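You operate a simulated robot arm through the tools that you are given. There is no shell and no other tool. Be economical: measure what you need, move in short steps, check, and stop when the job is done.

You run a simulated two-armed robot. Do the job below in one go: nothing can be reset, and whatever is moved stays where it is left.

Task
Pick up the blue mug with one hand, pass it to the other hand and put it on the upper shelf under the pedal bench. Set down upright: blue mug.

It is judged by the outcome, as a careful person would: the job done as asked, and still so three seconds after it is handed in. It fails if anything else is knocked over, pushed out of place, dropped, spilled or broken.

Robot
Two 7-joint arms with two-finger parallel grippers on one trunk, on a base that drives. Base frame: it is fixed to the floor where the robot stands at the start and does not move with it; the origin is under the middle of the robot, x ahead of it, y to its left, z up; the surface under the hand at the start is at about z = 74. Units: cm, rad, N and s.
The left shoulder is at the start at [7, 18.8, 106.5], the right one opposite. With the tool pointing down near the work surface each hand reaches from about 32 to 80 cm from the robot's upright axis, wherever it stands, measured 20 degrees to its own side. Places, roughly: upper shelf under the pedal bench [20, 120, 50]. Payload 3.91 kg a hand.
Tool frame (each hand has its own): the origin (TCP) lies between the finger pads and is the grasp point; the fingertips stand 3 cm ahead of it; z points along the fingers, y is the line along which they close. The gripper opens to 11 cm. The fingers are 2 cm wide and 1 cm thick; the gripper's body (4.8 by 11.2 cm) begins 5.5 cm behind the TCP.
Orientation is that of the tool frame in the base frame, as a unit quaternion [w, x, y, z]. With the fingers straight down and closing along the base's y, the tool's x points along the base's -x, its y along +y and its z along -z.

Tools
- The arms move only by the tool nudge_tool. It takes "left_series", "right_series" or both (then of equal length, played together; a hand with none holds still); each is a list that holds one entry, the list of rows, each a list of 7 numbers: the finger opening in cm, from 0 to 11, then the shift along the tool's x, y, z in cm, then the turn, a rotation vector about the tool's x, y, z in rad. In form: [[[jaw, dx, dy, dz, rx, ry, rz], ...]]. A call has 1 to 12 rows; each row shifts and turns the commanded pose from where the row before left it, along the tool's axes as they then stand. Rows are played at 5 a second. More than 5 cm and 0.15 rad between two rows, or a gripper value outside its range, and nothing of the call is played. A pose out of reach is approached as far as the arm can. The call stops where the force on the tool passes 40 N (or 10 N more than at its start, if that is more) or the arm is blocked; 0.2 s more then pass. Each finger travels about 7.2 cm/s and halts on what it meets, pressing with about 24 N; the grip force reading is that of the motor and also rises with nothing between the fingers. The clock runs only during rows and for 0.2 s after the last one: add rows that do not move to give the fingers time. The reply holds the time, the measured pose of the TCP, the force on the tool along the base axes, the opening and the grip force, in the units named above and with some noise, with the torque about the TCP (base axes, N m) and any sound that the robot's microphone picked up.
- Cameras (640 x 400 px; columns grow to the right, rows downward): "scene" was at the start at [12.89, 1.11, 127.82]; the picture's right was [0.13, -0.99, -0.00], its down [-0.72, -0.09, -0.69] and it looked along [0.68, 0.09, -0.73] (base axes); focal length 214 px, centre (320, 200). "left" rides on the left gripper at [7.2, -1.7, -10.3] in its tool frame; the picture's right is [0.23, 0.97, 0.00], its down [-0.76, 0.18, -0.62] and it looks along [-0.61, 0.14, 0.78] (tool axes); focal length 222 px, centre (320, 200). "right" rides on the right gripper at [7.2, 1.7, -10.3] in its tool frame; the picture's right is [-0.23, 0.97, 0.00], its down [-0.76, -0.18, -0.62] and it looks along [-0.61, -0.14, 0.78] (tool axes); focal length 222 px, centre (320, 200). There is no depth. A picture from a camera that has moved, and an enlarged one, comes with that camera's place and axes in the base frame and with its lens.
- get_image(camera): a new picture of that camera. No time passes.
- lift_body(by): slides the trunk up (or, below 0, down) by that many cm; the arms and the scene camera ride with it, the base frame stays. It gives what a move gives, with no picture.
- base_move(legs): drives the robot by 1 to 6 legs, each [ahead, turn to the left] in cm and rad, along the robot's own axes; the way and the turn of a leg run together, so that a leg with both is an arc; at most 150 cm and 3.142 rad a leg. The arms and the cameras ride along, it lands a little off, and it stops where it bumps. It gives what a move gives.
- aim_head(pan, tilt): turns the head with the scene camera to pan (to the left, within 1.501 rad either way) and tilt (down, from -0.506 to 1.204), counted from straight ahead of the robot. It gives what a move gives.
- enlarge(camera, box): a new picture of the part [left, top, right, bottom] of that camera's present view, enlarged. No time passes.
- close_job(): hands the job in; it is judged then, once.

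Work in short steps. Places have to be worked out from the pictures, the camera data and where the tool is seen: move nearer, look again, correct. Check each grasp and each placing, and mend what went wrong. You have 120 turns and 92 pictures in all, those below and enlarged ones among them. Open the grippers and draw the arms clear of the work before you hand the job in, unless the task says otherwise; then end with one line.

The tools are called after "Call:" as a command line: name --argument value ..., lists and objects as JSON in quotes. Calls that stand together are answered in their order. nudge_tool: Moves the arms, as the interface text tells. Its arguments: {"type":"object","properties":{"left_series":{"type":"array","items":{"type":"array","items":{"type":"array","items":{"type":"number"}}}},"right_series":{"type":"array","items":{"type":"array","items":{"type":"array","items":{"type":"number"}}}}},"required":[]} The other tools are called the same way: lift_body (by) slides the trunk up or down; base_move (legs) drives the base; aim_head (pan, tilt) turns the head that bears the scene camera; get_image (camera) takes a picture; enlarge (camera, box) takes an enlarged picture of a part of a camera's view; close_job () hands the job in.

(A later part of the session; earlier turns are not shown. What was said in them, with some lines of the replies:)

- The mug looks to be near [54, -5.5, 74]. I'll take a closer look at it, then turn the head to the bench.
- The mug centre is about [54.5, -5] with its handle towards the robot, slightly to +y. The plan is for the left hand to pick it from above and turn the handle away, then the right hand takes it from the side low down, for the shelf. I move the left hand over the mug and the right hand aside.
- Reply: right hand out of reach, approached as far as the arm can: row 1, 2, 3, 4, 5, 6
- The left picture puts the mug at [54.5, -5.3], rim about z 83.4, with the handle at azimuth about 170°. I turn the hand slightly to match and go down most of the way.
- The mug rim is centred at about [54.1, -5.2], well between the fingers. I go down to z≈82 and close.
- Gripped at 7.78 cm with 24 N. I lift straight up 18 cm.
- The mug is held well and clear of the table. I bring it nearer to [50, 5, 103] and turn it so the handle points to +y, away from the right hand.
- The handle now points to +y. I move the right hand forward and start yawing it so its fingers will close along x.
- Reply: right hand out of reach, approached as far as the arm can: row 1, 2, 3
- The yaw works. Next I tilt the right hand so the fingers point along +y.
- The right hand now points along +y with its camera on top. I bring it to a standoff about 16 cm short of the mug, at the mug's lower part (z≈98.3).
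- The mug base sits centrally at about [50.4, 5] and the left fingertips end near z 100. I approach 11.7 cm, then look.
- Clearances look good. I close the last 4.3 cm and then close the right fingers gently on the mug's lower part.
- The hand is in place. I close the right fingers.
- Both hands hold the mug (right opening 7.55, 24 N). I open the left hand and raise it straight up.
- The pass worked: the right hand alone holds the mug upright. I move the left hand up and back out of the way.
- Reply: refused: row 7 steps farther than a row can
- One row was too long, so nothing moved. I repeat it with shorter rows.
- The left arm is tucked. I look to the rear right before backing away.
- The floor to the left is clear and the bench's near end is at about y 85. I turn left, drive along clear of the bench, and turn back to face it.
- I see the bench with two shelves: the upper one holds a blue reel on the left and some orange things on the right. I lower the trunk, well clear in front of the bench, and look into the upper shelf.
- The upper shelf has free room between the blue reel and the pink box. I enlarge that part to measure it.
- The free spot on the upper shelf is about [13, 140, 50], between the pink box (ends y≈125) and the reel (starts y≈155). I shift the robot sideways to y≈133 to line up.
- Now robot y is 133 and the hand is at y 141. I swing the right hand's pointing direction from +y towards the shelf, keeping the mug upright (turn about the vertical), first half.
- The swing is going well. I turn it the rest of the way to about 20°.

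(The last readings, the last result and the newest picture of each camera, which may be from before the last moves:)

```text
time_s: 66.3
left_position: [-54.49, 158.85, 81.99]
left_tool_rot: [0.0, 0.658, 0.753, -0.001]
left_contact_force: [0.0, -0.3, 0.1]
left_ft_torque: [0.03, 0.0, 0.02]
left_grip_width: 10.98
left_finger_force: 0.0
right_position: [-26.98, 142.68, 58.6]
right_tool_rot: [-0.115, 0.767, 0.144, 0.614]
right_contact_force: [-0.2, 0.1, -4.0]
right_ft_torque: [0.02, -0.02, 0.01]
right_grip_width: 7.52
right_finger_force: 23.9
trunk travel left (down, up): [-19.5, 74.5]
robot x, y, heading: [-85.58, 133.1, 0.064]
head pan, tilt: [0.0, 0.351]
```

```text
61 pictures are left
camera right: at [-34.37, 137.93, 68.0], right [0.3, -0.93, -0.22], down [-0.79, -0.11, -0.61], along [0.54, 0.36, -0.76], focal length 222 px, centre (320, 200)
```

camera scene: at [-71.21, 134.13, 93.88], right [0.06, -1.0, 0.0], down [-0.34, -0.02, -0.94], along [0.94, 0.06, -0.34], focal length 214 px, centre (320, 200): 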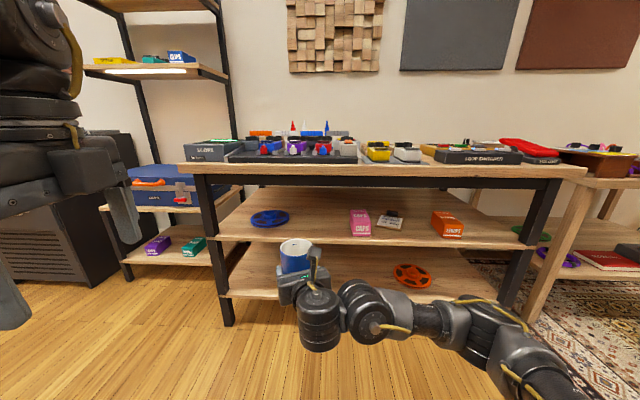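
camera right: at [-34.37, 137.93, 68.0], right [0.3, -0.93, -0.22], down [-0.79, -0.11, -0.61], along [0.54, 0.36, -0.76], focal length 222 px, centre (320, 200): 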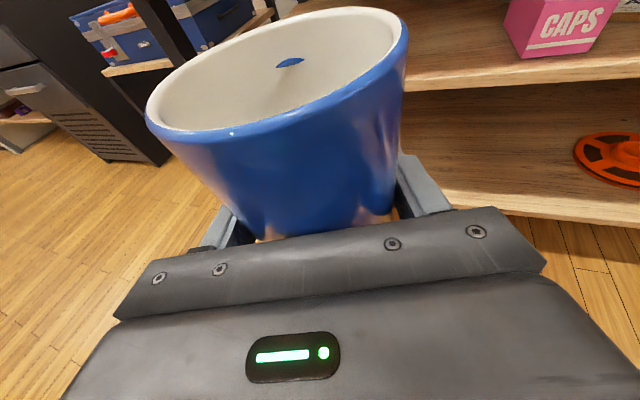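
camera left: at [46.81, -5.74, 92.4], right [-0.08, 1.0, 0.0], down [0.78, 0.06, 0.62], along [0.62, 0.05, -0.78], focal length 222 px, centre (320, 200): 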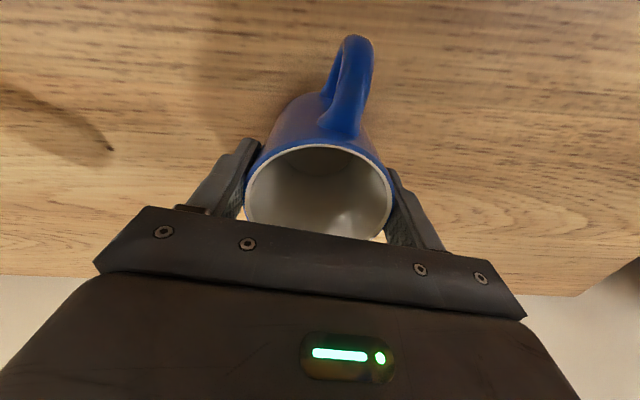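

The hand points into the shelf at 21°, mug upright. I enlarge both views to triangulate the shelf's front edge height.

Call:
enlarge --camera "right" --box '[400, 0, 640, 150]'

Call:
enlarge --camera "scene" --box '[200, 150, 440, 300]'

```text
2.67 times, centred on (520, 75) of right
camera zoom: at [-34.37, 137.93, 68.0], right [0.3, -0.93, -0.22], down [-0.79, -0.11, -0.61], along [0.54, 0.36, -0.76], focal length 592 px, centre (-213, 533)
```

zoom: 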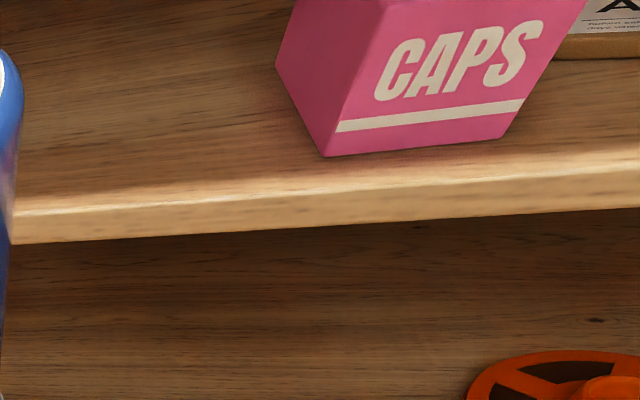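

```text
2.67 times, centred on (320, 225) of scene
camera zoom: at [-71.21, 134.13, 93.88], right [0.06, -1.0, 0.0], down [-0.34, -0.02, -0.94], along [0.94, 0.06, -0.34], focal length 572 px, centre (320, 133)
```

zoom: 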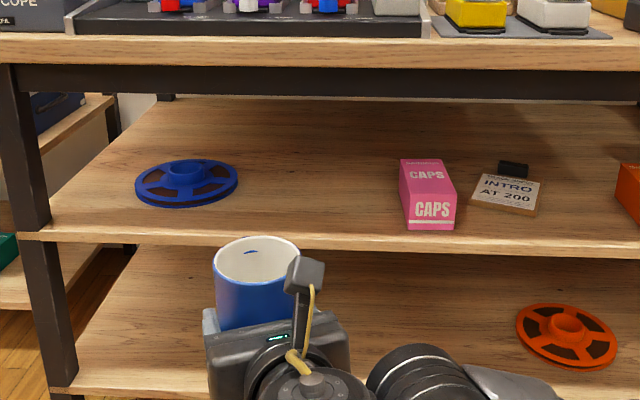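

The shelf top is at z≈49.2, its front edge at x≈4.8, and the frame above at z≈71.6. The mug base is at about 56.3, so I lower it to about 52.5, square up the heading and drive in partway.

Call:
lift_body --by -3.8

Call:
base_move --legs '[[0, -0.06], [20, 0]]'

Call:
get_image --camera "scene"

Call:
get_image --camera "right"

```text
time_s: 67.1
left_position: [-54.43, 158.8, 78.3]
left_tool_rot: [-0.001, 0.658, 0.753, 0.0]
left_contact_force: [0.5, -1.4, 1.2]
left_ft_torque: [0.0, 0.0, -0.04]
left_grip_width: 11.0
left_finger_force: 0.0
right_position: [-26.96, 142.58, 54.79]
right_tool_rot: [-0.116, 0.767, 0.145, 0.614]
right_contact_force: [1.0, 0.1, -3.1]
right_ft_torque: [0.03, 0.04, -0.01]
right_grip_width: 7.51
right_finger_force: 24.4
trunk travel left (down, up): [-15.7, 78.3]
robot x, y, heading: [-85.21, 132.98, 0.063]
head pan, tilt: [0.0, 0.351]
```

```text
time_s: 69.2
left_position: [-32.56, 157.15, 78.2]
left_tool_rot: [0.0, 0.679, 0.734, 0.0]
left_contact_force: [-0.3, -0.3, 0.4]
left_ft_torque: [0.02, 0.02, -0.02]
left_grip_width: 10.98
left_finger_force: 0.0
right_position: [-5.87, 139.35, 54.82]
right_tool_rot: [-0.099, 0.771, 0.123, 0.617]
right_contact_force: [-0.8, -0.1, -2.7]
right_ft_torque: [0.01, 0.01, 0.0]
right_grip_width: 7.52
right_finger_force: 24.2
trunk travel left (down, up): [-15.7, 78.3]
robot x, y, heading: [-65.0, 133.05, 0.009]
head pan, tilt: [0.0, 0.351]
```

```text
58 pictures are left
camera scene: at [-50.49, 133.42, 90.07], right [0.01, -1.0, 0.0], down [-0.34, 0.0, -0.94], along [0.94, 0.01, -0.34], focal length 214 px, centre (320, 200)
```

scene: 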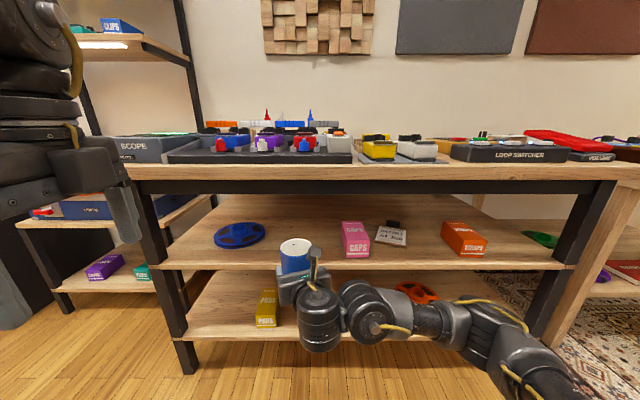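

```text
57 pictures are left
camera right: at [-13.51, 135.17, 64.19], right [0.25, -0.94, -0.22], down [-0.79, -0.07, -0.6], along [0.55, 0.33, -0.76], focal length 222 px, centre (320, 200)
```

right: 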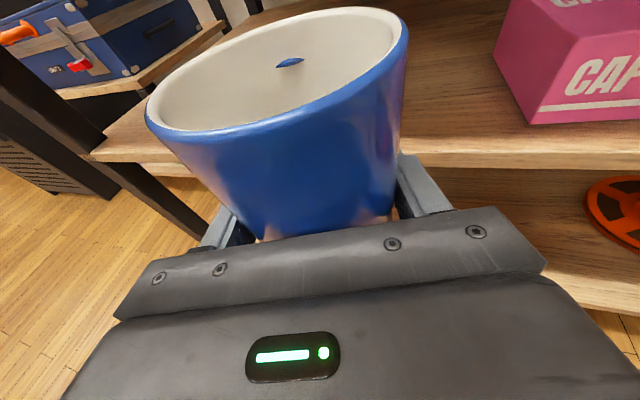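

The mug is in line and about 3.5 cm above the shelf level. I drive in the remaining 19 cm.

Call:
base_move --legs '[[10, 0], [9, 0]]'

Call:
get_image --camera "scene"

Call:
get_image --camera "right"

```text
time_s: 71.0
left_position: [-13.22, 157.37, 78.13]
left_tool_rot: [0.0, 0.678, 0.735, 0.0]
left_contact_force: [0.1, 0.1, 0.0]
left_ft_torque: [0.02, 0.0, 0.03]
left_grip_width: 11.03
left_finger_force: 0.0
right_position: [13.35, 139.65, 54.67]
right_tool_rot: [-0.098, 0.772, 0.123, 0.616]
right_contact_force: [-0.5, -0.2, -3.6]
right_ft_torque: [0.04, -0.01, 0.04]
right_grip_width: 7.53
right_finger_force: 23.9
trunk travel left (down, up): [-15.7, 78.3]
robot x, y, heading: [-45.51, 133.18, 0.011]
head pan, tilt: [0.0, 0.351]
```

```text
56 pictures are left
camera scene: at [-31.27, 133.58, 90.07], right [0.01, -1.0, 0.0], down [-0.34, 0.0, -0.94], along [0.94, 0.01, -0.34], focal length 214 px, centre (320, 200)
```

scene: 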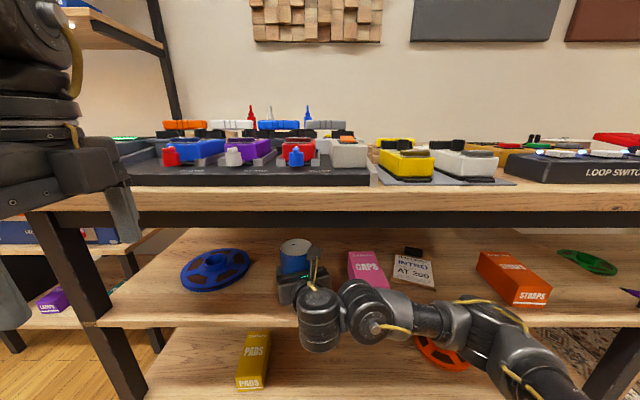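

```text
55 pictures are left
camera right: at [5.71, 135.35, 64.17], right [0.26, -0.94, -0.22], down [-0.79, -0.07, -0.6], along [0.55, 0.33, -0.76], focal length 222 px, centre (320, 200)
```

right: 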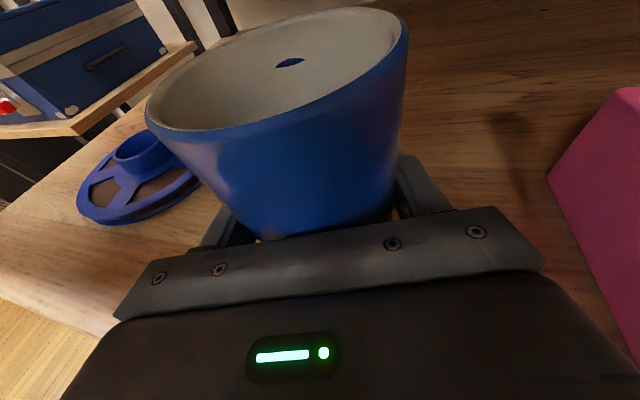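

The mug stands over the free spot. I lower it with the arm, first 2.4 cm.

Call:
nudge_tool --right_series '[[[6, -0.78, 0, 0.178, 0, 0, 0], [6, -0.78, 0, 0.178, 0, 0, 0], [6, -0.78, 0, 0.178, 0, 0, 0], [6, 0, 0, 0, 0, 0, 0]]]'

Call:
enlarge --camera "scene" --box '[220, 210, 420, 335]'

```text
time_s: 72.1
left_position: [-13.53, 157.32, 78.19]
left_tool_rot: [0.001, 0.679, 0.734, -0.001]
left_contact_force: [-0.9, 0.2, 0.5]
left_ft_torque: [0.01, 0.0, 0.02]
left_grip_width: 11.03
left_finger_force: 0.0
right_position: [13.38, 139.71, 53.14]
right_tool_rot: [-0.103, 0.768, 0.121, 0.621]
right_contact_force: [-5.6, -1.8, 17.1]
right_ft_torque: [-0.79, 1.31, -0.03]
right_grip_width: 7.53
right_finger_force: 24.4
trunk travel left (down, up): [-15.7, 78.3]
robot x, y, heading: [-45.39, 133.39, 0.008]
head pan, tilt: [0.0, 0.351]
stopped in row 4 (right hand): the force on the tool passed its limit at 42 N (the readings are from after the stop); the commanded pose is now the measured one
```

```text
3.20 times, centred on (320, 272) of scene
camera zoom: at [-31.5, 133.54, 90.09], right [0.01, -1.0, 0.0], down [-0.34, 0.0, -0.94], along [0.94, 0.01, -0.34], focal length 686 px, centre (320, -32)
```

zoom: 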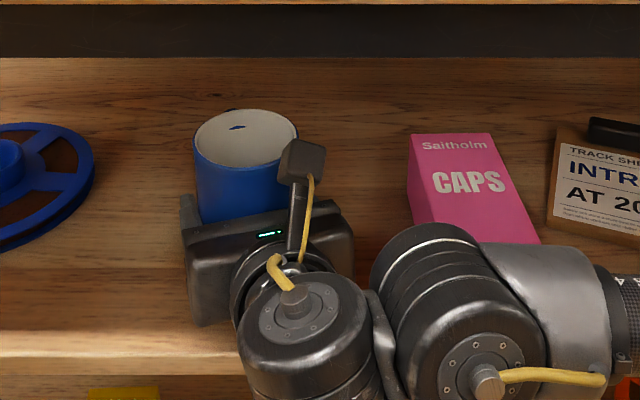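

The force torque points to contact about 9 cm behind the TCP: the wrist is touching the shelf's front edge, not the mug touching the shelf. I raise 0.8 cm and pull back 2.3 cm so the wrist stays outside the edge.

Call:
nudge_tool --right_series '[[[6, 0.78, 0, -0.17, 0, 0, 0], [6, -0.23, -0.36, -1.07, 0, 0, 0], [6, -0.23, -0.36, -1.07, 0, 0, 0], [6, 0, 0, 0, 0, 0, 0]]]'

Call:
get_image --camera "left"

```text
time_s: 73.1
left_position: [-13.23, 157.43, 78.14]
left_tool_rot: [0.0, 0.678, 0.735, -0.001]
left_contact_force: [-0.2, -0.7, 0.0]
left_ft_torque: [0.0, -0.04, 0.02]
left_grip_width: 11.0
left_finger_force: 0.1
right_position: [11.27, 139.64, 53.52]
right_tool_rot: [-0.1, 0.77, 0.121, 0.618]
right_contact_force: [0.9, 0.6, -3.1]
right_ft_torque: [0.02, -0.02, -0.02]
right_grip_width: 7.52
right_finger_force: 23.6
trunk travel left (down, up): [-15.7, 78.3]
robot x, y, heading: [-45.75, 133.27, 0.004]
head pan, tilt: [0.0, 0.351]
```

```text
53 pictures are left
camera left: at [-15.52, 164.47, 88.53], right [0.95, 0.3, 0.0], down [0.24, -0.74, 0.62], along [0.19, -0.59, -0.78], focal length 222 px, centre (320, 200)
```

left: 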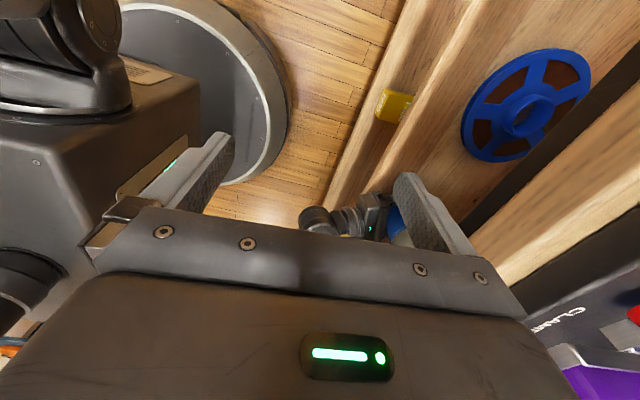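

No contact now. I lower 1.2 cm in small steps, watching the force.

Call:
nudge_tool --right_series '[[[6, -0.39, 0, 0.088, 0, 0, 0], [6, -0.39, 0, 0.088, 0, 0, 0], [6, -0.29, 0, 0.066, 0, 0, 0], [6, 0, 0, 0, 0, 0, 0]]]'

```text
time_s: 74.3
left_position: [-13.22, 157.26, 78.24]
left_tool_rot: [0.001, 0.678, 0.735, -0.001]
left_contact_force: [-0.4, 0.4, -0.1]
left_ft_torque: [-0.01, 0.0, -0.05]
left_grip_width: 11.0
left_finger_force: 0.0
right_position: [11.21, 139.6, 53.28]
right_tool_rot: [-0.103, 0.767, 0.119, 0.622]
right_contact_force: [-5.0, -3.0, 13.3]
right_ft_torque: [-0.65, 1.18, -0.04]
right_grip_width: 7.52
right_finger_force: 23.9
trunk travel left (down, up): [-15.7, 78.3]
robot x, y, heading: [-45.82, 133.46, 0.006]
head pan, tilt: [0.0, 0.351]
stopped in row 4 (right hand): the force on the tool passed its limit at 42 N (the readings are from after the stop); the commanded pose is now the measured one
```

Contact again at the same height, so I check the right camera for what touches and whether the mug has shifted in the grip.

Call:
get_image --camera "right"

Call:
enlarge --camera "scene" --box '[240, 220, 400, 320]'

Call:
enlarge --camera "left" --box '[280, 130, 480, 255]'

```text
52 pictures are left
camera right: at [3.49, 135.26, 62.45], right [0.26, -0.94, -0.23], down [-0.78, -0.06, -0.62], along [0.57, 0.34, -0.75], focal length 222 px, centre (320, 200)
```

right: 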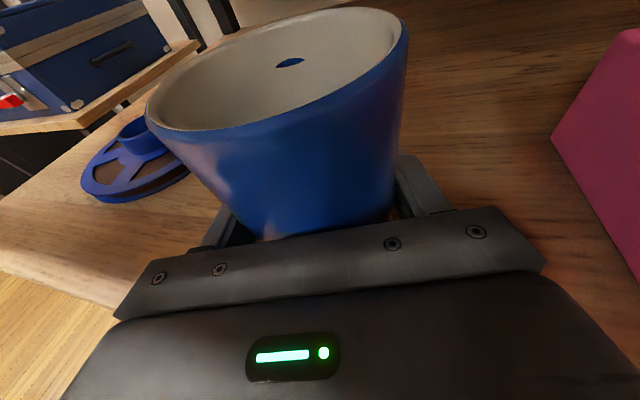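

```text
4.00 times, centred on (320, 270) of scene
camera zoom: at [-31.46, 133.54, 90.07], right [0.01, -1.0, 0.0], down [-0.34, 0.0, -0.94], along [0.94, 0.01, -0.34], focal length 858 px, centre (320, -80)
```

zoom: 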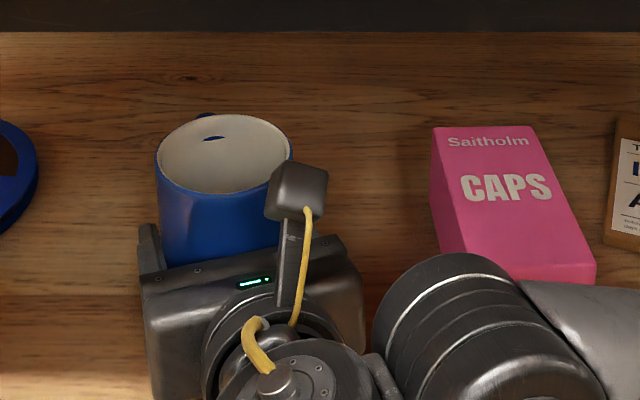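

```text
3.20 times, centred on (380, 192) of left
camera zoom: at [-15.66, 164.44, 88.57], right [0.95, 0.3, 0.0], down [0.24, -0.74, 0.62], along [0.19, -0.59, -0.78], focal length 711 px, centre (128, 224)
```

zoom: 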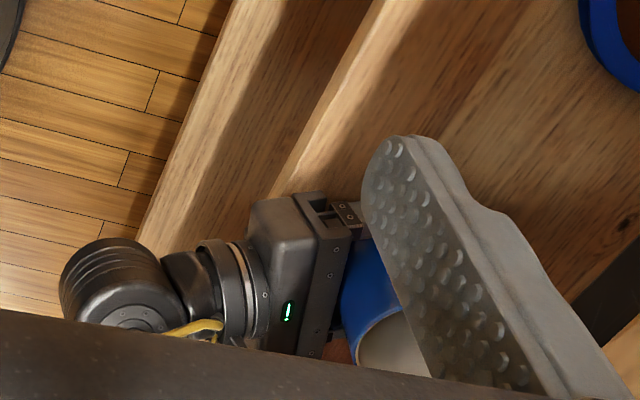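

The torque suggests the palm is touching, while the height suggests the mug base may already be on the shelf. I bring the left hand down in front of the shelf and tilt it, so its camera sees the gap from the side.

Call:
nudge_tool --left_series '[[[11, 0, -1, 4, 0, 0, 0], [11, 0, -1, 4, 0, 0, 0], [11, 0, -1, 4, 0, 0, 0], [11, 0, 0, 4, 0, -0.15, 0], [11, 0, 0, 3, 0, -0.15, 0], [11, 0, 0, 2, 0, -0.15, 0], [11, 0, 0, 0, 0, -0.15, 0], [11, 0, 0, 0, 0, -0.15, 0], [11, 0, 0, 0, 0, 0, 0]]]'

Call:
get_image --camera "left"

```text
time_s: 75.6
left_position: [-14.35, 154.51, 61.11]
left_tool_rot: [0.111, 0.691, 0.707, -0.102]
left_contact_force: [-1.2, -0.2, 0.6]
left_ft_torque: [0.06, 0.0, -0.02]
left_grip_width: 11.02
left_finger_force: 0.0
left hand out of reach, approached as far as the arm can: row 4, 5, 6
right_position: [11.2, 139.55, 53.2]
right_tool_rot: [-0.103, 0.767, 0.118, 0.623]
right_contact_force: [0.1, 1.3, 0.0]
right_ft_torque: [-0.07, 0.21, -0.04]
right_grip_width: 7.5
right_finger_force: 24.3
trunk travel left (down, up): [-15.7, 78.3]
robot x, y, heading: [-45.24, 133.36, 0.009]
head pan, tilt: [0.0, 0.351]
stopped in row 6 (right hand): the force on the tool passed its limit at 50 N (the readings are from after the stop); the commanded pose is now the measured one
```

```text
49 pictures are left
camera left: at [-16.39, 164.48, 68.85], right [0.97, 0.24, -0.06], down [0.18, -0.54, 0.82], along [0.17, -0.81, -0.56], focal length 222 px, centre (320, 200)
```

left: 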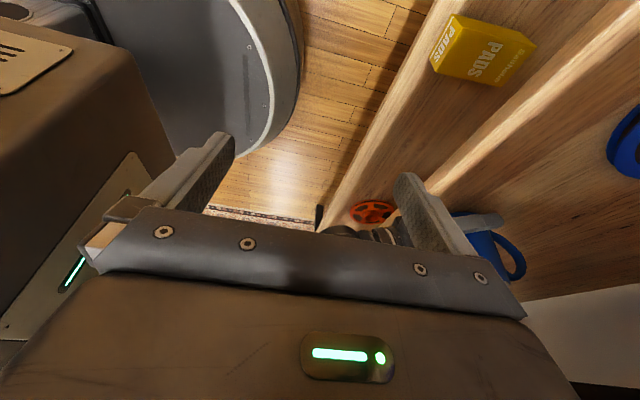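

I see the mug upside down at the right of the view, and enlarge it.

Call:
enlarge --camera "left" --box '[320, 150, 560, 300]'

```text
2.67 times, centred on (440, 225) of left
camera zoom: at [-16.39, 164.48, 68.85], right [0.97, 0.24, -0.06], down [0.18, -0.54, 0.82], along [0.17, -0.81, -0.56], focal length 592 px, centre (0, 133)
```

zoom: 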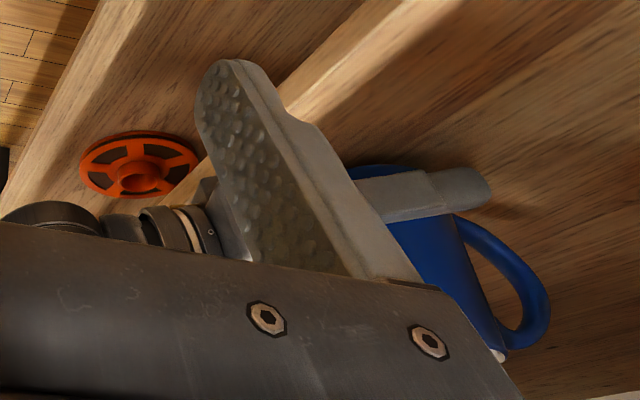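

The left fingers block the view. I close them and tilt the hand further so the mug base comes into view.

Call:
nudge_tool --left_series '[[[8, 0, 0, 0, 0, -0.15, 0], [5, 0, 0, 0, 0, -0.15, 0], [3, 0, 0, 0, 0, -0.15, 0], [2, 0, 0, 0, 0, 0, 0], [2, 0, 0, 0, 0, 0, 0], [2, 0, 0, 0, 0, 0, 0]]]'

Call:
get_image --camera "left"

```text
time_s: 77.0
left_position: [-14.28, 154.59, 62.69]
left_tool_rot: [0.25, 0.657, 0.67, -0.239]
left_contact_force: [-0.7, 0.3, 0.0]
left_ft_torque: [-0.02, -0.04, 0.02]
left_grip_width: 2.0
left_finger_force: 0.1
left hand out of reach, approached as far as the arm can: row 1, 2
right_position: [11.27, 139.54, 53.17]
right_tool_rot: [-0.102, 0.767, 0.119, 0.623]
right_contact_force: [2.5, 8.0, 10.3]
right_ft_torque: [-0.19, 0.71, -0.36]
right_grip_width: 7.51
right_finger_force: 24.4
trunk travel left (down, up): [-15.7, 78.3]
robot x, y, heading: [-45.83, 133.27, 0.007]
head pan, tilt: [0.0, 0.351]
```

```text
47 pictures are left
camera left: at [-16.28, 166.86, 65.85], right [0.97, 0.2, -0.14], down [0.17, -0.17, 0.97], along [0.17, -0.97, -0.2], focal length 222 px, centre (320, 200)
```

left: 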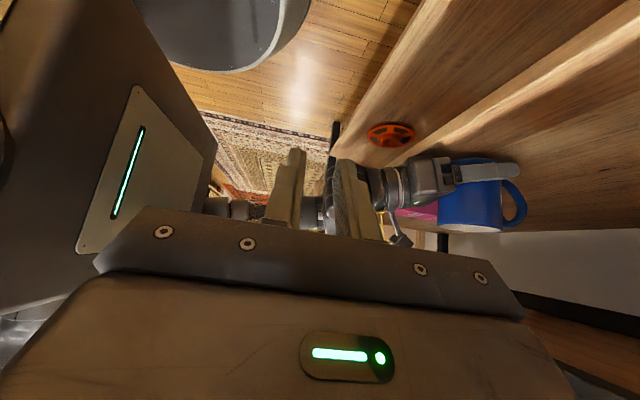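

Now the side view is clear; I enlarge it.

Call:
enlarge --camera "left" --box '[380, 120, 556, 230]'

```text
3.64 times, centred on (468, 175) of left
camera zoom: at [-16.28, 166.86, 65.85], right [0.97, 0.2, -0.14], down [0.17, -0.17, 0.97], along [0.17, -0.97, -0.2], focal length 808 px, centre (-218, 291)
```

zoom: 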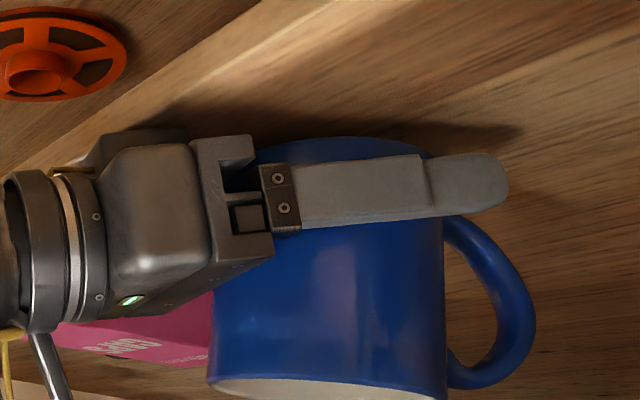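

The side view explains it: a block on the underside of the palm rests on the shelf near its edge. I raise slightly and pull back 3 cm so that block clears the edge while the whole mug base stays over the shelf, then lower slowly.

Call:
nudge_tool --right_series '[[[6, 0.78, 0, -0.17, 0, 0, 0], [6, -0.29, -0.46, -1.4, 0, 0, 0], [6, -0.29, -0.46, -1.4, 0, 0, 0], [6, 0, 0, 0, 0, 0, 0], [6, -0.29, 0, 0.066, 0, 0, 0], [6, -0.2, 0, 0.045, 0, 0, 0], [6, 0, 0, 0, 0, 0, 0]]]'

Call:
enlarge --camera "left" --box '[380, 120, 556, 230]'

```text
time_s: 78.6
left_position: [-14.2, 154.67, 62.7]
left_tool_rot: [0.248, 0.658, 0.67, -0.239]
left_contact_force: [-0.6, -1.0, 0.1]
left_ft_torque: [0.0, 0.02, 0.02]
left_grip_width: 2.02
left_finger_force: 0.1
right_position: [8.15, 139.66, 53.53]
right_tool_rot: [-0.102, 0.767, 0.119, 0.622]
right_contact_force: [-0.2, 0.5, -2.4]
right_ft_torque: [-0.01, 0.02, -0.02]
right_grip_width: 7.53
right_finger_force: 23.7
trunk travel left (down, up): [-15.7, 78.3]
robot x, y, heading: [-45.64, 133.48, 0.007]
head pan, tilt: [0.0, 0.351]
```

```text
3.64 times, centred on (468, 175) of left
camera zoom: at [-16.22, 166.82, 65.84], right [0.97, 0.2, -0.14], down [0.18, -0.17, 0.97], along [0.17, -0.97, -0.2], focal length 808 px, centre (-218, 291)
```

zoom: 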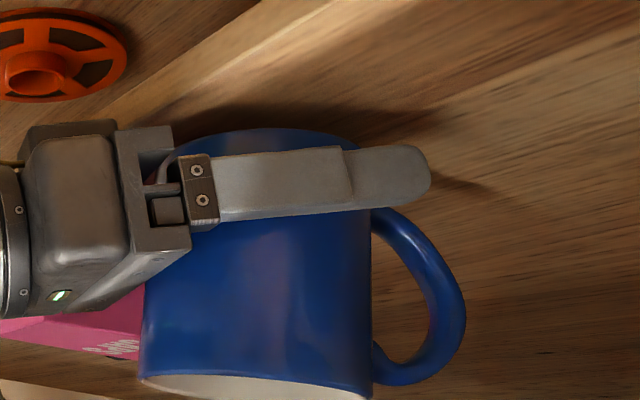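

Free now at z 53.5. I lower in 0.25 cm steps.

Call:
nudge_tool --right_series '[[[6, -0.25, 0, 0.055, 0, 0, 0], [6, -0.25, 0, 0.055, 0, 0, 0], [6, 0, 0, 0, 0, 0, 0]]]'

```text
time_s: 79.4
left_position: [-14.23, 154.58, 62.63]
left_tool_rot: [0.249, 0.656, 0.671, -0.238]
left_contact_force: [-0.3, 0.1, -0.1]
left_ft_torque: [0.02, 0.02, 0.0]
left_grip_width: 2.03
left_finger_force: 0.2
right_position: [8.28, 139.55, 53.0]
right_tool_rot: [-0.101, 0.767, 0.118, 0.622]
right_contact_force: [-1.0, 0.0, -3.7]
right_ft_torque: [0.02, 0.01, -0.01]
right_grip_width: 7.54
right_finger_force: 24.5
trunk travel left (down, up): [-15.7, 78.3]
robot x, y, heading: [-45.61, 133.56, 0.012]
head pan, tilt: [0.0, 0.351]
```

Lower than before with no contact, so the block is clear. I continue down.

Call:
nudge_tool --right_series '[[[6, -0.25, 0, 0.055, 0, 0, 0], [6, -0.25, 0, 0.055, 0, 0, 0], [6, -0.25, 0, 0.055, 0, 0, 0], [6, 0, 0, 0, 0, 0, 0]]]'

Call:
enlarge --camera "left" --box '[380, 120, 556, 230]'

```text
time_s: 80.4
left_position: [-14.28, 154.66, 62.63]
left_tool_rot: [0.249, 0.657, 0.671, -0.238]
left_contact_force: [-0.1, -0.1, -0.3]
left_ft_torque: [-0.01, 0.01, 0.0]
left_grip_width: 2.01
left_finger_force: 0.2
right_position: [8.26, 139.62, 52.43]
right_tool_rot: [-0.102, 0.765, 0.117, 0.625]
right_contact_force: [2.2, 3.4, 14.6]
right_ft_torque: [-0.3, 0.51, -0.09]
right_grip_width: 7.52
right_finger_force: 23.9
trunk travel left (down, up): [-15.7, 78.3]
robot x, y, heading: [-45.4, 133.45, 0.003]
head pan, tilt: [0.0, 0.351]
```

```text
3.64 times, centred on (468, 175) of left
camera zoom: at [-16.3, 166.84, 65.91], right [0.97, 0.2, -0.14], down [0.17, -0.17, 0.97], along [0.17, -0.97, -0.2], focal length 808 px, centre (-218, 291)
```

zoom: 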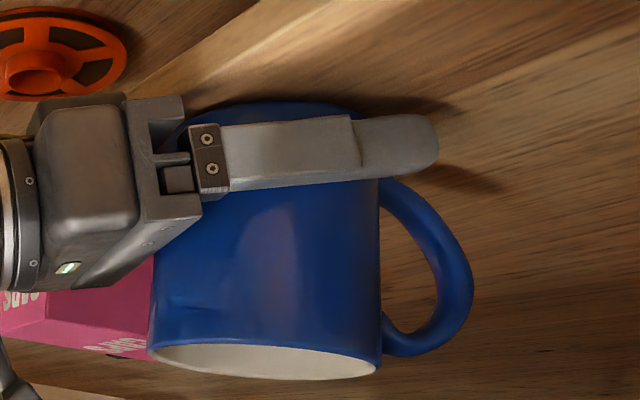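

Contact now at z 52.4, with the moment near the mug's own near edge, so the mug base is on the shelf, tilted back about 1°. I level it by 0.02 rad and recheck the force before releasing.

Call:
nudge_tool --right_series '[[[6, 0.1, 0, 0, 0, -0.02, 0], [6, 0, 0, 0, 0, 0, 0], [6, 0, 0, 0, 0, 0, 0]]]'

```text
time_s: 81.2
left_position: [-14.35, 154.72, 62.81]
left_tool_rot: [0.249, 0.657, 0.671, -0.238]
left_contact_force: [1.0, 0.6, 0.2]
left_ft_torque: [-0.02, 0.01, -0.01]
left_grip_width: 1.98
left_finger_force: 0.1
right_position: [8.44, 139.6, 52.36]
right_tool_rot: [-0.1, 0.773, 0.119, 0.615]
right_contact_force: [-3.1, 4.2, 8.6]
right_ft_torque: [0.28, -0.08, 0.11]
right_grip_width: 7.53
right_finger_force: 23.5
trunk travel left (down, up): [-15.7, 78.3]
robot x, y, heading: [-45.42, 133.54, 0.009]
head pan, tilt: [0.0, 0.351]
```

The force centre is now under the mug, which sits flat. I open the right fingers slowly.

Call:
nudge_tool --right_series '[[[7.3, 0, 0, 0, 0, 0, 0], [7.7, 0, 0, 0, 0, 0, 0], [8.2, 0, 0, 0, 0, 0, 0], [9, 0, 0, 0, 0, 0, 0], [10, 0, 0, 0, 0, 0, 0], [10, 0, 0, 0, 0, 0, 0]]]'

Call:
enlarge --camera "left" --box '[380, 120, 556, 230]'

Call:
get_image --camera "right"

```text
time_s: 82.6
left_position: [-14.14, 154.67, 62.73]
left_tool_rot: [0.249, 0.656, 0.671, -0.238]
left_contact_force: [0.1, -0.3, -0.8]
left_ft_torque: [0.02, 0.0, 0.02]
left_grip_width: 2.0
left_finger_force: 0.1
right_position: [8.42, 139.59, 52.21]
right_tool_rot: [-0.101, 0.774, 0.12, 0.614]
right_contact_force: [-0.5, -0.2, 0.5]
right_ft_torque: [-0.03, 0.02, 0.01]
right_grip_width: 10.01
right_finger_force: 0.1
trunk travel left (down, up): [-15.7, 78.3]
robot x, y, heading: [-45.33, 133.39, 0.005]
head pan, tilt: [0.0, 0.351]
```

```text
3.64 times, centred on (468, 175) of left
camera zoom: at [-16.23, 166.83, 65.85], right [0.97, 0.2, -0.14], down [0.18, -0.17, 0.97], along [0.17, -0.97, -0.2], focal length 808 px, centre (-218, 291)
```

zoom: 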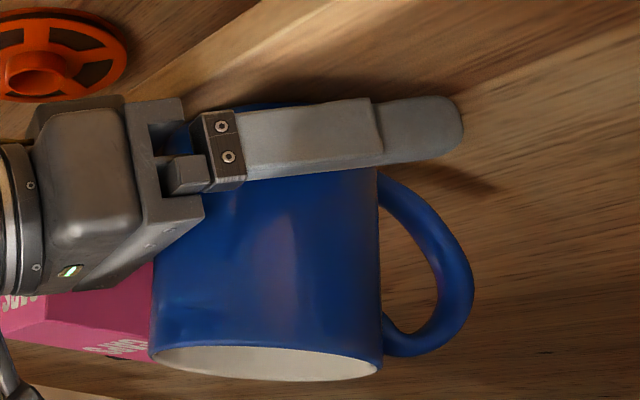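

```text
42 pictures are left
camera right: at [0.85, 135.28, 61.67], right [0.25, -0.94, -0.23], down [-0.8, -0.07, -0.6], along [0.55, 0.33, -0.77], focal length 222 px, centre (320, 200)
```

right: 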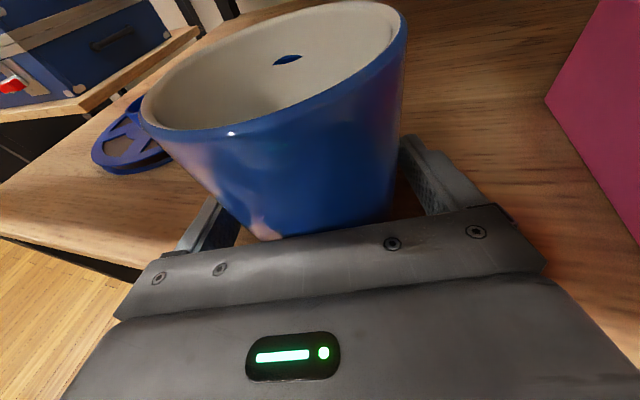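

Released, and the mug stands steady, but close to the shelf's front edge. With the open hand still round it, I raise the hand 1.7 cm so the block stays clear, and nudge the mug about 3.5 cm deeper with the palm, low on its body.

Call:
nudge_tool --right_series '[[[11, 0.83, 0, -0.185, 0, 0, 0], [11, 0.83, 0, -0.185, 0, 0, 0], [11, 0.11, 0, 0.49, 0, 0, 0], [11, 0.11, 0, 0.49, 0, 0, 0], [11, 0.11, 0, 0.49, 0, 0, 0], [11, 0.09, 0, 0.39, 0, 0, 0], [11, 0.09, 0, 0.39, 0, 0, 0], [11, 0, 0, 0, 0, 0, 0]]]'

Call:
get_image --camera "left"

Call:
get_image --camera "right"

```text
time_s: 84.4
left_position: [-14.2, 154.63, 62.69]
left_tool_rot: [0.249, 0.657, 0.671, -0.238]
left_contact_force: [0.3, -0.4, -0.6]
left_ft_torque: [0.01, 0.01, 0.0]
left_grip_width: 2.0
left_finger_force: 0.1
right_position: [10.48, 140.33, 53.85]
right_tool_rot: [-0.1, 0.774, 0.12, 0.614]
right_contact_force: [-1.5, 0.0, -0.2]
right_ft_torque: [0.01, -0.05, 0.0]
right_grip_width: 10.99
right_finger_force: 0.0
trunk travel left (down, up): [-15.7, 78.3]
robot x, y, heading: [-45.62, 133.6, 0.009]
head pan, tilt: [0.0, 0.351]
```

```text
41 pictures are left
camera left: at [-16.24, 166.82, 65.86], right [0.97, 0.2, -0.14], down [0.18, -0.17, 0.97], along [0.17, -0.97, -0.2], focal length 222 px, centre (320, 200)
```

left: 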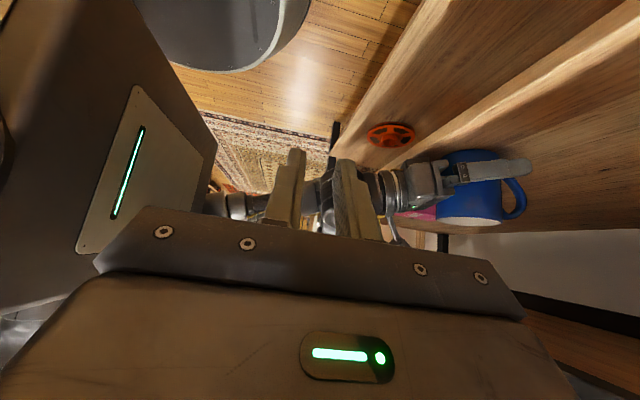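

```text
40 pictures are left
camera right: at [2.91, 136.06, 63.28], right [0.25, -0.94, -0.23], down [-0.8, -0.07, -0.6], along [0.55, 0.33, -0.77], focal length 222 px, centre (320, 200)
```

right: 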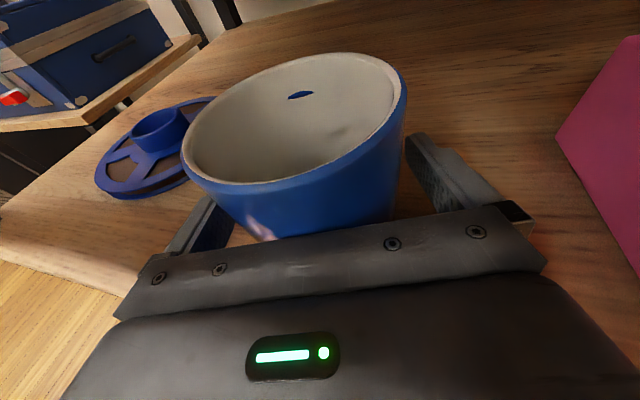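

All stable, and the palm has just reached the mug. I push about 3 cm more, slowly.

Call:
nudge_tool --right_series '[[[11, 0.09, 0, 0.39, 0, 0, 0], [11, 0.09, 0, 0.39, 0, 0, 0], [11, 0.09, 0, 0.39, 0, 0, 0], [11, 0.09, 0, 0.39, 0, 0, 0], [11, 0.09, 0, 0.39, 0, 0, 0], [11, 0.09, 0, 0.39, 0, 0, 0], [11, 0.09, 0, 0.39, 0, 0, 0], [11, 0.09, 0, 0.39, 0, 0, 0], [11, 0, 0, 0, 0, 0, 0]]]'

Call:
enlarge --camera "left" --box '[380, 120, 580, 245]'

Call:
get_image --camera "right"

```text
time_s: 86.4
left_position: [-14.24, 154.6, 62.67]
left_tool_rot: [0.249, 0.657, 0.671, -0.238]
left_contact_force: [-0.5, -0.6, 1.2]
left_ft_torque: [0.04, -0.02, -0.02]
left_grip_width: 2.0
left_finger_force: 0.1
right_position: [13.59, 141.21, 53.99]
right_tool_rot: [-0.101, 0.773, 0.12, 0.614]
right_contact_force: [-1.2, -0.1, 0.5]
right_ft_torque: [0.01, -0.02, 0.0]
right_grip_width: 11.0
right_finger_force: 0.1
trunk travel left (down, up): [-15.7, 78.3]
robot x, y, heading: [-45.58, 133.52, 0.008]
head pan, tilt: [0.0, 0.351]
```

```text
3.20 times, centred on (480, 182) of left
camera zoom: at [-16.24, 166.82, 65.86], right [0.97, 0.2, -0.14], down [0.18, -0.17, 0.97], along [0.17, -0.97, -0.2], focal length 711 px, centre (-192, 256)
```

zoom: 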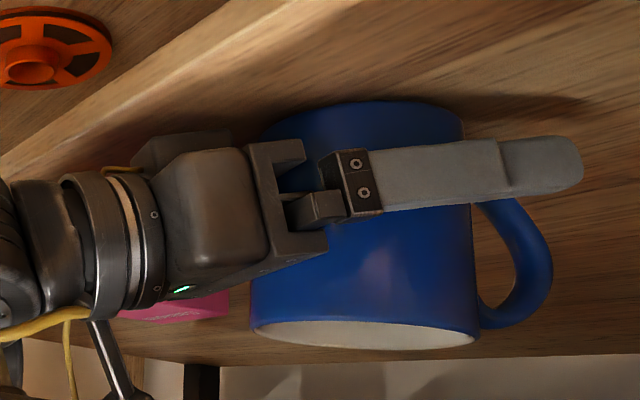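

```text
38 pictures are left
camera right: at [6.0, 136.84, 63.42], right [0.25, -0.94, -0.23], down [-0.8, -0.07, -0.6], along [0.55, 0.33, -0.77], focal length 222 px, centre (320, 200)
```

right: 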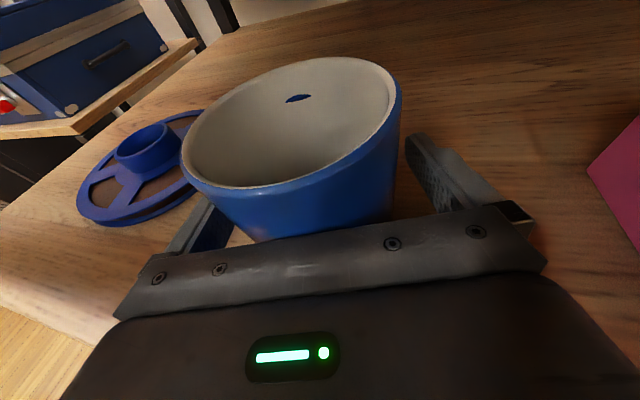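

The mug is now well in on the shelf, upright. I centre the fingers (0.6 cm) and withdraw straight back along the pointing direction.

Call:
nudge_tool --right_series '[[[11, 0, -0.6, 0, 0, 0, 0], [11, -0.3, 0, -1.3, 0, 0, 0], [11, -0.3, 0, -1.3, 0, 0, 0], [11, -0.3, 0, -1.3, 0, 0, 0], [11, -0.3, 0, -1.3, 0, 0, 0], [11, -0.3, 0, -1.3, 0, 0, 0], [11, -0.3, 0, -1.3, 0, 0, 0], [11, -0.3, 0, -1.3, 0, 0, 0], [11, -0.3, 0, -1.3, 0, 0, 0], [11, 0, 0, 0, 0, 0, 0]]]'

Call:
get_image --camera "right"

```text
time_s: 88.6
left_position: [-14.19, 154.6, 62.79]
left_tool_rot: [0.249, 0.657, 0.67, -0.239]
left_contact_force: [-0.4, 0.5, -0.1]
left_ft_torque: [-0.04, -0.03, -0.04]
left_grip_width: 1.99
left_finger_force: 0.1
right_position: [3.19, 138.56, 53.88]
right_tool_rot: [-0.101, 0.773, 0.12, 0.614]
right_contact_force: [0.3, -0.2, -0.4]
right_ft_torque: [0.0, 0.01, -0.04]
right_grip_width: 11.03
right_finger_force: 0.0
trunk travel left (down, up): [-15.7, 78.3]
robot x, y, heading: [-45.18, 133.4, 0.011]
head pan, tilt: [0.0, 0.351]
```

```text
37 pictures are left
camera right: at [-4.39, 134.24, 63.36], right [0.25, -0.94, -0.23], down [-0.8, -0.07, -0.6], along [0.55, 0.33, -0.77], focal length 222 px, centre (320, 200)
```

right: 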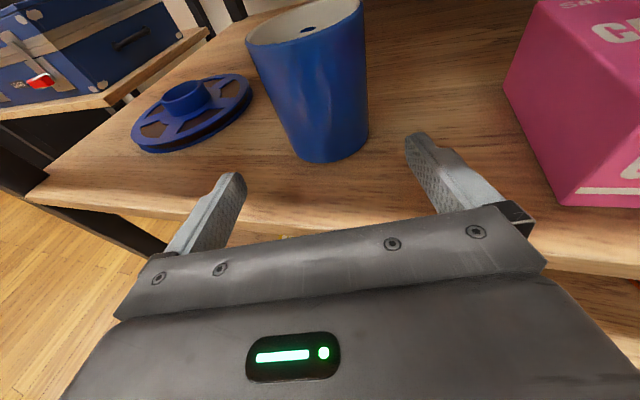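

The mug stands upright on the shelf, clear of everything, and the fingers are free. I drive back 30 cm, open the left gripper, and take a final look.

Call:
base_move --legs '[[-30, 0]]'

Call:
nudge_tool --left_series '[[[6, 0, 0, 0, 0, 0, 0], [11, 0, 0, 0, 0, 0, 0], [11, 0, 0, 0, 0, 0, 0], [11, 0, 0, 0, 0, 0, 0], [11, 0, 0, 0, 0, 0, 0]]]'

Call:
get_image --camera "scene"

Call:
enlarge --camera "scene" --box '[200, 150, 440, 300]'

```text
time_s: 90.7
left_position: [-44.33, 154.51, 62.71]
left_tool_rot: [0.249, 0.658, 0.67, -0.239]
left_contact_force: [-1.0, 0.4, -0.3]
left_ft_torque: [0.02, -0.01, 0.0]
left_grip_width: 1.98
left_finger_force: 0.0
right_position: [-26.96, 138.25, 53.93]
right_tool_rot: [-0.098, 0.774, 0.118, 0.615]
right_contact_force: [0.9, -0.4, 0.1]
right_ft_torque: [0.0, 0.0, 0.02]
right_grip_width: 11.01
right_finger_force: 0.1
trunk travel left (down, up): [-15.7, 78.3]
robot x, y, heading: [-75.77, 132.96, -0.001]
head pan, tilt: [0.0, 0.351]
```

```text
time_s: 91.9
left_position: [-44.39, 154.58, 62.65]
left_tool_rot: [0.248, 0.658, 0.67, -0.239]
left_contact_force: [0.5, 0.2, 0.3]
left_ft_torque: [-0.01, 0.02, -0.03]
left_grip_width: 11.02
left_finger_force: 0.0
right_position: [-26.93, 138.22, 54.0]
right_tool_rot: [-0.098, 0.774, 0.118, 0.615]
right_contact_force: [0.1, -0.5, -0.8]
right_ft_torque: [-0.01, 0.01, -0.01]
right_grip_width: 11.02
right_finger_force: 0.1
trunk travel left (down, up): [-15.7, 78.3]
robot x, y, heading: [-75.88, 133.12, 0.003]
head pan, tilt: [0.0, 0.351]
```

```text
36 pictures are left
camera scene: at [-61.49, 133.36, 90.08], right [0.0, -1.0, 0.0], down [-0.34, 0.0, -0.94], along [0.94, 0.0, -0.34], focal length 214 px, centre (320, 200)
```

scene: 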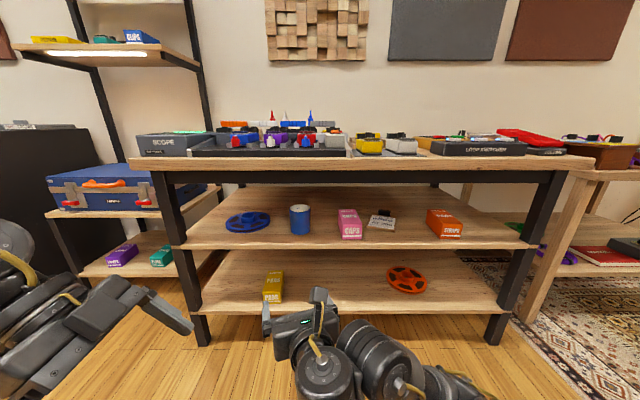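

```text
2.67 times, centred on (320, 225) of scene
camera zoom: at [-61.49, 133.36, 90.08], right [0.0, -1.0, 0.0], down [-0.34, 0.0, -0.94], along [0.94, 0.0, -0.34], focal length 572 px, centre (320, 133)
```

zoom: 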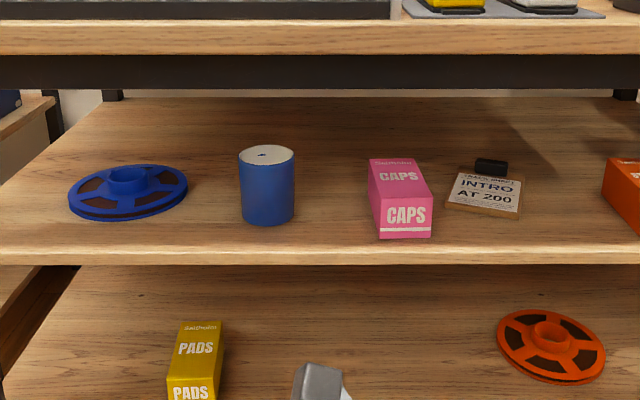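

The mug stands upright on the upper shelf, nothing else has moved, and both grippers are open and clear, so I hand the job in.

Call:
close_job

```text
The job is handed in.
```

The blue mug was picked up with the left hand, passed to the right hand and set upright on the upper shelf under the pedal bench, with nothing else disturbed.
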